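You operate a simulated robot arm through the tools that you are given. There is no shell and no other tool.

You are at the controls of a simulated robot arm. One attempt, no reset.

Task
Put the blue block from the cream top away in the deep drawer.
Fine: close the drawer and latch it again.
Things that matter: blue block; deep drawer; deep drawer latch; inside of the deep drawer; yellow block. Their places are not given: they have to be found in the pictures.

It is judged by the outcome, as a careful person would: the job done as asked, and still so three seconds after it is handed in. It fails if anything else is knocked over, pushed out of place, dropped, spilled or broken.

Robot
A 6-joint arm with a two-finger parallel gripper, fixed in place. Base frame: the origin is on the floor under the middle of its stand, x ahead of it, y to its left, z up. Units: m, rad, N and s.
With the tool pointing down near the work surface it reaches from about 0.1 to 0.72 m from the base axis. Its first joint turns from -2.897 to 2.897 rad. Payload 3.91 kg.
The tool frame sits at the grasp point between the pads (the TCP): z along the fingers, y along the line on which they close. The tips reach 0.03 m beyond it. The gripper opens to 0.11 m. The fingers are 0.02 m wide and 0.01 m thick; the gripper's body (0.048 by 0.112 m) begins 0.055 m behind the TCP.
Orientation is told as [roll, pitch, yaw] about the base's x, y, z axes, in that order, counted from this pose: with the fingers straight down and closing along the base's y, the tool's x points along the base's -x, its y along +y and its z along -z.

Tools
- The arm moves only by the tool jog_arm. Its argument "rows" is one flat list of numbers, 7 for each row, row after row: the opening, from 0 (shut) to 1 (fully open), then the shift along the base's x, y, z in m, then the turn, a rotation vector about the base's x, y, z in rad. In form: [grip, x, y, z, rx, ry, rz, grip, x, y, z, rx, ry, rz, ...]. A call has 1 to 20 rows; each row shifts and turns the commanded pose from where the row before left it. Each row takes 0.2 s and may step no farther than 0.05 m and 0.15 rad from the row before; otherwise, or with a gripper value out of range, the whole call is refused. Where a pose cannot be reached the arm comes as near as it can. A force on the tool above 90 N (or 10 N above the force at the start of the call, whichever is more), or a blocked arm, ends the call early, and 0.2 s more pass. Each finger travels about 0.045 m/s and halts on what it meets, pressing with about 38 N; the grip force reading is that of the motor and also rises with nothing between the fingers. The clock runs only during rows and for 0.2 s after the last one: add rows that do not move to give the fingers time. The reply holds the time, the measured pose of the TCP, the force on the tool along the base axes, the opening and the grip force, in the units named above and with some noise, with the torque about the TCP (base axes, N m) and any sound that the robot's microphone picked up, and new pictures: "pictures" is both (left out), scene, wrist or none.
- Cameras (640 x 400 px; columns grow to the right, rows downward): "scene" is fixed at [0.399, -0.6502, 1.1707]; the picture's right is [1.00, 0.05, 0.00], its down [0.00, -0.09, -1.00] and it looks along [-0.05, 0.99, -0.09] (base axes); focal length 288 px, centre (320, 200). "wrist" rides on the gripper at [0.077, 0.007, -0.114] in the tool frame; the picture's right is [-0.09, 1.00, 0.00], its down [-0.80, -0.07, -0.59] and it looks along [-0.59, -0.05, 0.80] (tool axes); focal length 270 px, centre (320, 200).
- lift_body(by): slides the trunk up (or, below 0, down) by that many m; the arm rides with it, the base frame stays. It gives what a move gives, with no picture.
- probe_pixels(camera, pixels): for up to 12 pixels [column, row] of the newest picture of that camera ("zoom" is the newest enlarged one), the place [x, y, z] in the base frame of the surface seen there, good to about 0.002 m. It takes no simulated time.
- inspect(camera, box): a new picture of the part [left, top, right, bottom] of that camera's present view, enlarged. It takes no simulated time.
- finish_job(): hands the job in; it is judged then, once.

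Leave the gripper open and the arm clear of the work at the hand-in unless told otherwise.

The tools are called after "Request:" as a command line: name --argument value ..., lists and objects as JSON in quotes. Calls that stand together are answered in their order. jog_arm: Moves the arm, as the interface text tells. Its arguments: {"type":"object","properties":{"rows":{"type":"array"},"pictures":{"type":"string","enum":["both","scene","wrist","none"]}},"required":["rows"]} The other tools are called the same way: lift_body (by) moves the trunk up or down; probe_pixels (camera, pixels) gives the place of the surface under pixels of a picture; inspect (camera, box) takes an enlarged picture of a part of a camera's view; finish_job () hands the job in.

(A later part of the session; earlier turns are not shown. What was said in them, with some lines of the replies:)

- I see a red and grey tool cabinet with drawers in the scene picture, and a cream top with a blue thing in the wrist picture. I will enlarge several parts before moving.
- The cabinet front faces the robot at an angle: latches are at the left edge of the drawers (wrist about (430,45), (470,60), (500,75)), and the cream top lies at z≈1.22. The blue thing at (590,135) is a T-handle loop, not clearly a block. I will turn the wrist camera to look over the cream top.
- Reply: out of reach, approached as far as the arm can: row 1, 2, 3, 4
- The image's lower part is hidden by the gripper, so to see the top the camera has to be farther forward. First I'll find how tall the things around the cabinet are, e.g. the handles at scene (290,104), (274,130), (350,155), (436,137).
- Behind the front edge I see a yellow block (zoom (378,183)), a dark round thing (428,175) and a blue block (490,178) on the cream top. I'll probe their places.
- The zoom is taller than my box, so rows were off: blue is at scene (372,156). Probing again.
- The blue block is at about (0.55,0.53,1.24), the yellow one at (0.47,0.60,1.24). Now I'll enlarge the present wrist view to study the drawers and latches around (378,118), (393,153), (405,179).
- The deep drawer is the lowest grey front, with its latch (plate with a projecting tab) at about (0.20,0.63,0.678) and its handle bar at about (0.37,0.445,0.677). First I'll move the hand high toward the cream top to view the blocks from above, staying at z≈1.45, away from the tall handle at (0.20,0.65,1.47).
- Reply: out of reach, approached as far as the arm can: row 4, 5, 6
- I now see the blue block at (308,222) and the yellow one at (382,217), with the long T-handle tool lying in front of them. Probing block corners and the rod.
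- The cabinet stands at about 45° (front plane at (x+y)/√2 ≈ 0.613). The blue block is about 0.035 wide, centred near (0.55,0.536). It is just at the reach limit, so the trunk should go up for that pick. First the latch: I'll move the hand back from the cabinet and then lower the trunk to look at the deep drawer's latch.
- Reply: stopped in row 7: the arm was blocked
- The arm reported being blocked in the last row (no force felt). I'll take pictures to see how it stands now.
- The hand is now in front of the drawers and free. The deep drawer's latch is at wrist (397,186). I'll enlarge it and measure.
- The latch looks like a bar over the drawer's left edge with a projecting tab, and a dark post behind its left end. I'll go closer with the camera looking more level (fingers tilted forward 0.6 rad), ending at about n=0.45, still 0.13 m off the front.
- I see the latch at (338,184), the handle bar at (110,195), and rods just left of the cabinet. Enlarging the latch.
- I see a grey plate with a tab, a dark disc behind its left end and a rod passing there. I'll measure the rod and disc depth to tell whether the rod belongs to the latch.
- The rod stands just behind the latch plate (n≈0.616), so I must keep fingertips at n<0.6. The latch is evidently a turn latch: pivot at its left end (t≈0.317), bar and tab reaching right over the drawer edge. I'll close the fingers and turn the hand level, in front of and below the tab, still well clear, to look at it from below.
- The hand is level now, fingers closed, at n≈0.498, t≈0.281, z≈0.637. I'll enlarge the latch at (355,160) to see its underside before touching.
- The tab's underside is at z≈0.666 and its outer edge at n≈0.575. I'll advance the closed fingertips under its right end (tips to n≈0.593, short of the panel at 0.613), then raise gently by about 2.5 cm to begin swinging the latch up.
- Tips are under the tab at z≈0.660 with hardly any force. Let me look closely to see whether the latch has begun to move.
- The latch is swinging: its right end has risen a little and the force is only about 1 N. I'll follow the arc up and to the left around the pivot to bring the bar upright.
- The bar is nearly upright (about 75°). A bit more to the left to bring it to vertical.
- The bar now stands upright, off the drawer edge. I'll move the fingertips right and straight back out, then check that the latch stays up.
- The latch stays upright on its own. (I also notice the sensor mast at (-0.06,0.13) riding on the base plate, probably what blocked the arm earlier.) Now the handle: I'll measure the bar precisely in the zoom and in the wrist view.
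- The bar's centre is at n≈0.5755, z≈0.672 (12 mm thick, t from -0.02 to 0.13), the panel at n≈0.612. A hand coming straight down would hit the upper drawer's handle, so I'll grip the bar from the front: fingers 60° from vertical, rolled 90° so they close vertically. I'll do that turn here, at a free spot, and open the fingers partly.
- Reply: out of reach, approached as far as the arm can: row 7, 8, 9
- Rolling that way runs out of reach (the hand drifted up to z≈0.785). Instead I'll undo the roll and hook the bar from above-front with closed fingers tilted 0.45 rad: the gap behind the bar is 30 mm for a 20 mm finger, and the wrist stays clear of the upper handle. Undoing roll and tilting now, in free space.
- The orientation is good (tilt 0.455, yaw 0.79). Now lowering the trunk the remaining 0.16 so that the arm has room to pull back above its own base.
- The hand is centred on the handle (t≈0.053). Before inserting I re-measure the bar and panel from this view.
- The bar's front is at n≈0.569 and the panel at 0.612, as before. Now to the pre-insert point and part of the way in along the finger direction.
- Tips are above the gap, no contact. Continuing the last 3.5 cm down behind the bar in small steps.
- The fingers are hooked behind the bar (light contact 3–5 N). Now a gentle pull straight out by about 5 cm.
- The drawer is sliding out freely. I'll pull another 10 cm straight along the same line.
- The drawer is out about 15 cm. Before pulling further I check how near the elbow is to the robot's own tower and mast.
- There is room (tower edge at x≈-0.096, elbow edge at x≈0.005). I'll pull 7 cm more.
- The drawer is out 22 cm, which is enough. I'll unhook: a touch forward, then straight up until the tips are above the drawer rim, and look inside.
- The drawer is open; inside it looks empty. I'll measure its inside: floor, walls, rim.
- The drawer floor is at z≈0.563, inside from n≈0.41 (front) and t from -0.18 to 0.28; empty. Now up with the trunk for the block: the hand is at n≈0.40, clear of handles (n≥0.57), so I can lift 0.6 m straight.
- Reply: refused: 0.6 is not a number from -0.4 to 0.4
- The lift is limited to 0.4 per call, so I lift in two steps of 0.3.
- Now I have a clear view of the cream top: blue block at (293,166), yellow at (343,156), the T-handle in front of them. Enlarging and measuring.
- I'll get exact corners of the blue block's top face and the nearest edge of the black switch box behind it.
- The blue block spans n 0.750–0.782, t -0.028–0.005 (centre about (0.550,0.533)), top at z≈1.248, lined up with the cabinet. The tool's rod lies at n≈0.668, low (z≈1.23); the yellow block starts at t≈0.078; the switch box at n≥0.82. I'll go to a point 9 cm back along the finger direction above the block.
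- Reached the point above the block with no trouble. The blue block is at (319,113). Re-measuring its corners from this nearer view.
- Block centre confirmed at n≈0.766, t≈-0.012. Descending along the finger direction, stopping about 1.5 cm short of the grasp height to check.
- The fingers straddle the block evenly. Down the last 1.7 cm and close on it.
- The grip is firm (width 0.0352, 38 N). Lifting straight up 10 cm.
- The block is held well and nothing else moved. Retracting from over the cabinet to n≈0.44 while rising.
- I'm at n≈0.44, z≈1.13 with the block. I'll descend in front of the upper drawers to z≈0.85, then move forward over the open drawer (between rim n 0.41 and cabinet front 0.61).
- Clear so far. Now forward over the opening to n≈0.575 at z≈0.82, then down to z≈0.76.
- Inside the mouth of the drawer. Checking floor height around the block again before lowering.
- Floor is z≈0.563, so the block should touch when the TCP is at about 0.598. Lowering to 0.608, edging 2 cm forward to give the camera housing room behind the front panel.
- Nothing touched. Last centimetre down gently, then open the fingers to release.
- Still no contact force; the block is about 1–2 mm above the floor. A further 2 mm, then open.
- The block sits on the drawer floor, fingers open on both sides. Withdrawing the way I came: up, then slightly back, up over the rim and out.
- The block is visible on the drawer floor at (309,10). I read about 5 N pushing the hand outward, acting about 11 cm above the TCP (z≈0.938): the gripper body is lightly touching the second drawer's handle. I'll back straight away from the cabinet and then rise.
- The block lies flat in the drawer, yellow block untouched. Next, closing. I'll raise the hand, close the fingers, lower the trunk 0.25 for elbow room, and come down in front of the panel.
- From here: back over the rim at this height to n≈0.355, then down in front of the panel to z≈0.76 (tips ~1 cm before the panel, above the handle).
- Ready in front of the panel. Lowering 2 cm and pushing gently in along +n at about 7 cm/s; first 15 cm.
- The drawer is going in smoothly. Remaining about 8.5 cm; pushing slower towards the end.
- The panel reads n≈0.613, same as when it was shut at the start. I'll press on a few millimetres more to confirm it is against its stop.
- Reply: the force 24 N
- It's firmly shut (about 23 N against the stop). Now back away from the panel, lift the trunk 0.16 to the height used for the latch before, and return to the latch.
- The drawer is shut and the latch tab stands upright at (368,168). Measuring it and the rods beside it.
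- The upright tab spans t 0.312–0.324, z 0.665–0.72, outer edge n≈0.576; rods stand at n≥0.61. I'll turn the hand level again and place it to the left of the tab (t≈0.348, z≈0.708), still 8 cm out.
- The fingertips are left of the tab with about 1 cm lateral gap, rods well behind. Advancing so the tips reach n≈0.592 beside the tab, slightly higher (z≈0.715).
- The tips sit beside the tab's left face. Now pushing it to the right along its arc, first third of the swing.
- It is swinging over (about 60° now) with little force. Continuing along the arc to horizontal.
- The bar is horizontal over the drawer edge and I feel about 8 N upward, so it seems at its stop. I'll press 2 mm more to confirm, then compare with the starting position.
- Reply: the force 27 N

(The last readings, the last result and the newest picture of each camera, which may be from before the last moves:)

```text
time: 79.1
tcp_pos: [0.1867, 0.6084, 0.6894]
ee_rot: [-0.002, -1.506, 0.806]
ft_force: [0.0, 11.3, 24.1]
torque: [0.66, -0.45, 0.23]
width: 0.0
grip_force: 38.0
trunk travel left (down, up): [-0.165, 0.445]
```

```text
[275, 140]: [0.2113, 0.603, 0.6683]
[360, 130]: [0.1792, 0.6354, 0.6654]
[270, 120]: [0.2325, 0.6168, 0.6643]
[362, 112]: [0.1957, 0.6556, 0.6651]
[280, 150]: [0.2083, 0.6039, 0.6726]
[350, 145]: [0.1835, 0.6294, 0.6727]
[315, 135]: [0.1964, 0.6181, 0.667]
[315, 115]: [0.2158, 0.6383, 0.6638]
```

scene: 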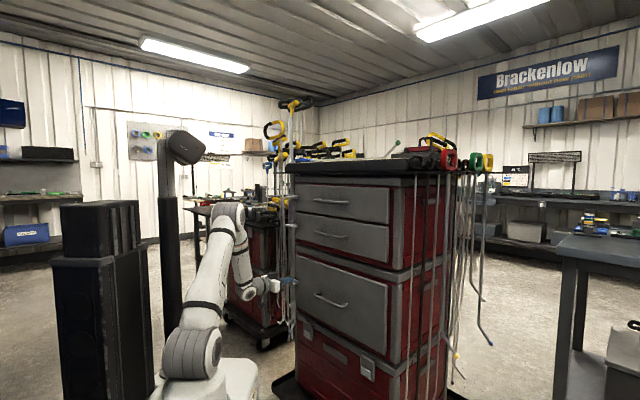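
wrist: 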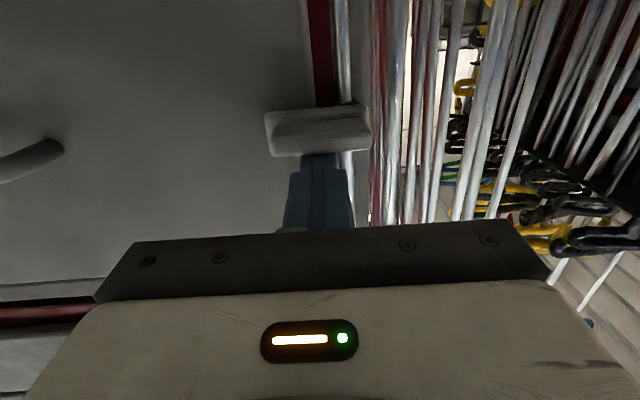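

At 24 N it does not move further and its ends read level (z≈0.664–0.666), as at the start. Relieving, then backing straight out.

Request:
jog_arm --rows '[0, 0, 0, 0.006, 0, 0, 0, 0, 0, 0, 0.006, 0, 0, 0, 0, -0.025, -0.025, 0, 0, 0, 0, 0, -0.03, -0.03, 0, 0, 0, 0, 0, -0.03, -0.03, 0, 0, 0, 0]'

Request:
inspect --camera "scene" --box '[250, 230, 350, 310]'

Request:
inspect --camera "wrist" --box '[200, 40, 440, 230]'

```text
time: 80.3
tcp_pos: [0.1023, 0.5214, 0.6959]
ee_rot: [-0.041, -1.499, 0.847]
ft_force: [0.2, 0.6, -0.4]
torque: [-0.01, 0.01, 0.01]
width: 0.0005
grip_force: 37.5
trunk travel left (down, up): [-0.165, 0.445]
```

scene: 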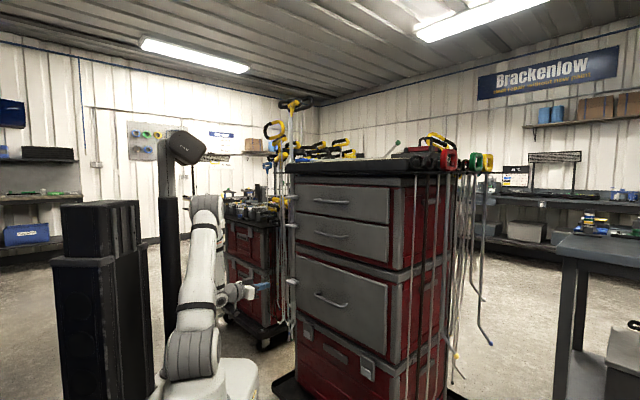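
wrist: 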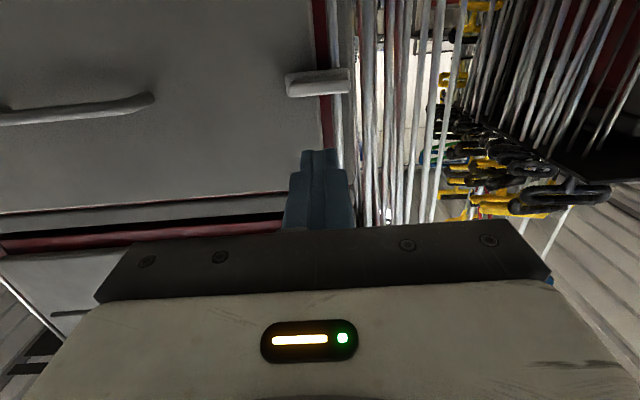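

```text
5.00 times, centred on (300, 270) of scene
```

zoom: 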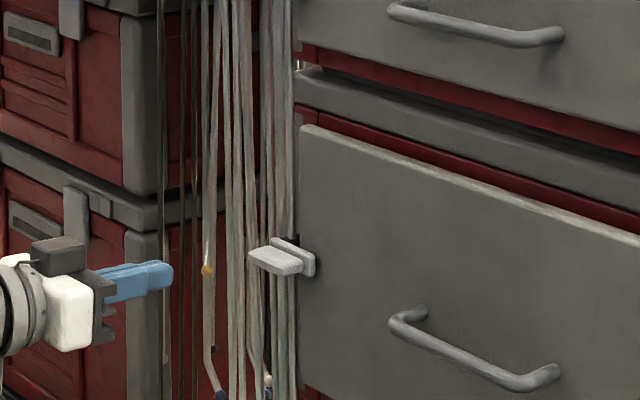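

```text
2.11 times, centred on (320, 135) of wrist
```

zoom: 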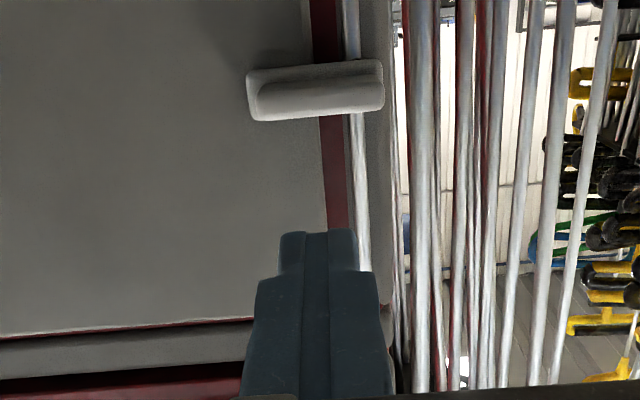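

The latch lies across the drawer edge as at the start and the drawer is shut. Now opening the gripper and turning the hand back down in the free space, away from the cabinet, then a final check.

Request:
jog_arm --rows '[1, -0.002, -0.006, 0.012, -0.1, 0.1, 0, 1, -0.002, -0.006, 0.012, -0.1, 0.1, 0, 1, -0.002, -0.006, 0.012, -0.1, 0.1, 0, 1, 0, -0.006, 0.012, -0.1, 0.1, 0, 1, 0, -0.006, 0.012, -0.1, 0.1, 0, 1, 0, -0.006, 0.012, -0.1, 0.1, 0, 1, 0, -0.006, 0.012, -0.1, 0.1, 0, 1, 0.002, -0.01, 0.03, 0, 0, 0, 1, 0.002, -0.01, 0.03, 0, 0, 0]'

Request:
inspect --camera "scene" --box '[260, 120, 480, 340]'

Request:
inspect --camera "scene" --box '[260, 130, 420, 200]'

Request:
probe_pixels --camera "scene" --pixels '[[340, 275], [340, 325], [386, 285], [330, 300], [351, 157], [346.5, 157], [355, 157], [298, 262], [292, 283], [297, 284], [288, 283]]'

```text
time: 82.3
tcp_pos: [0.1, 0.4608, 0.8413]
ee_rot: [0.018, -0.509, 0.79]
ft_force: [0.4, 0.8, -0.9]
torque: [0.01, -0.03, -0.03]
width: 0.1101
grip_force: 0.0
trunk travel left (down, up): [-0.165, 0.445]
```

scene: 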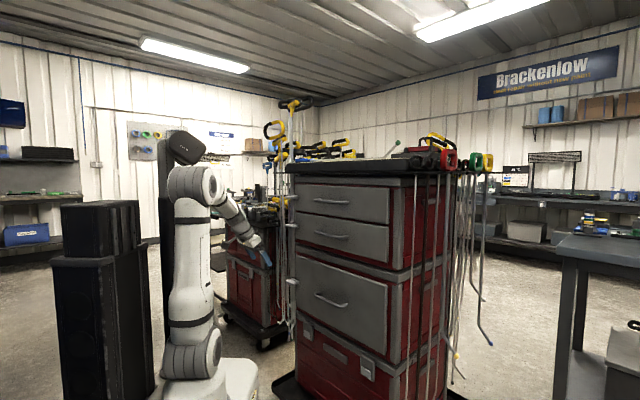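
wrist: 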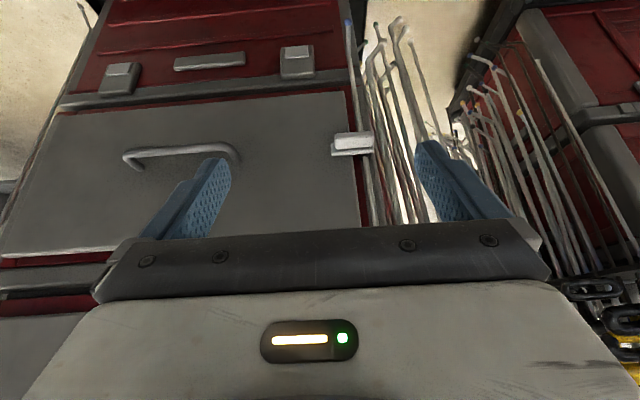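

```text
1.82 times, centred on (370, 230) of scene
```

zoom: 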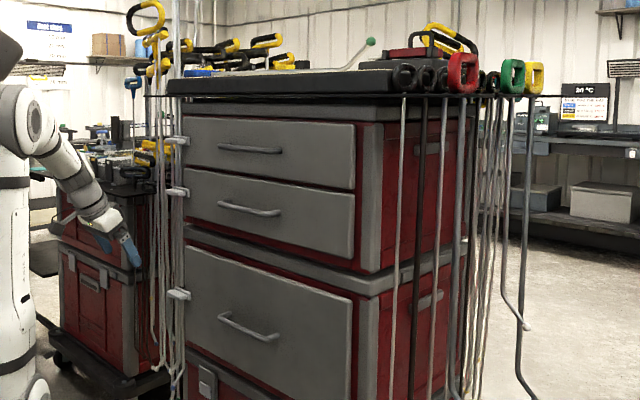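

```text
4.00 times, centred on (340, 165) of scene
```

zoom: 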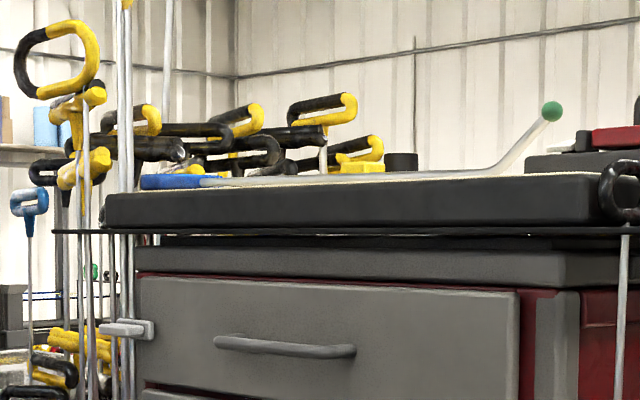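

```text
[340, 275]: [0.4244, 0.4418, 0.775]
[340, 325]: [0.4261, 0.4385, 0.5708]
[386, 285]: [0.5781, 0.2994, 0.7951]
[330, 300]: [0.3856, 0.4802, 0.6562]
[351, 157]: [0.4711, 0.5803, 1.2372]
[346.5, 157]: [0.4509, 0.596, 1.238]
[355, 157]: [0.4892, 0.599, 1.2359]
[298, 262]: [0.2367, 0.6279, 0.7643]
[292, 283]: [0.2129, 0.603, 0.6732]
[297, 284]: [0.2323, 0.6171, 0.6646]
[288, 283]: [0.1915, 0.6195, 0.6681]
```

Final readings match the start: drawer front at n≈0.612, latch across its edge at the same place, yellow block unmoved, T-handle and the other drawers undisturbed. The blue block is inside the drawer, the gripper is open, and the hand is about 0.2 m clear of the cabinet. Handing in.

Request:
finish_job

```text
The job is handed in.
```

The blue block is in the deep drawer, and the drawer is closed and latched again. I handed the job in with the gripper open and the hand about 0.2 m clear of the cabinet.

- **Block:** I set it down on the drawer floor and saw it lying flat there before closing. I could not see inside after that.
- **Drawer and latch:** I pushed the drawer in until it met its stop. The front and the latch bar then measured in the same places as at the start.
- **Everything else:** The yellow block measured in its original place. The T-handle tool and the other drawers look unchanged in the pictures.
- **One light contact:** On the way out of the drawer, the gripper body pressed on the second drawer's handle with about 5 N. I backed off, and that drawer stayed closed.
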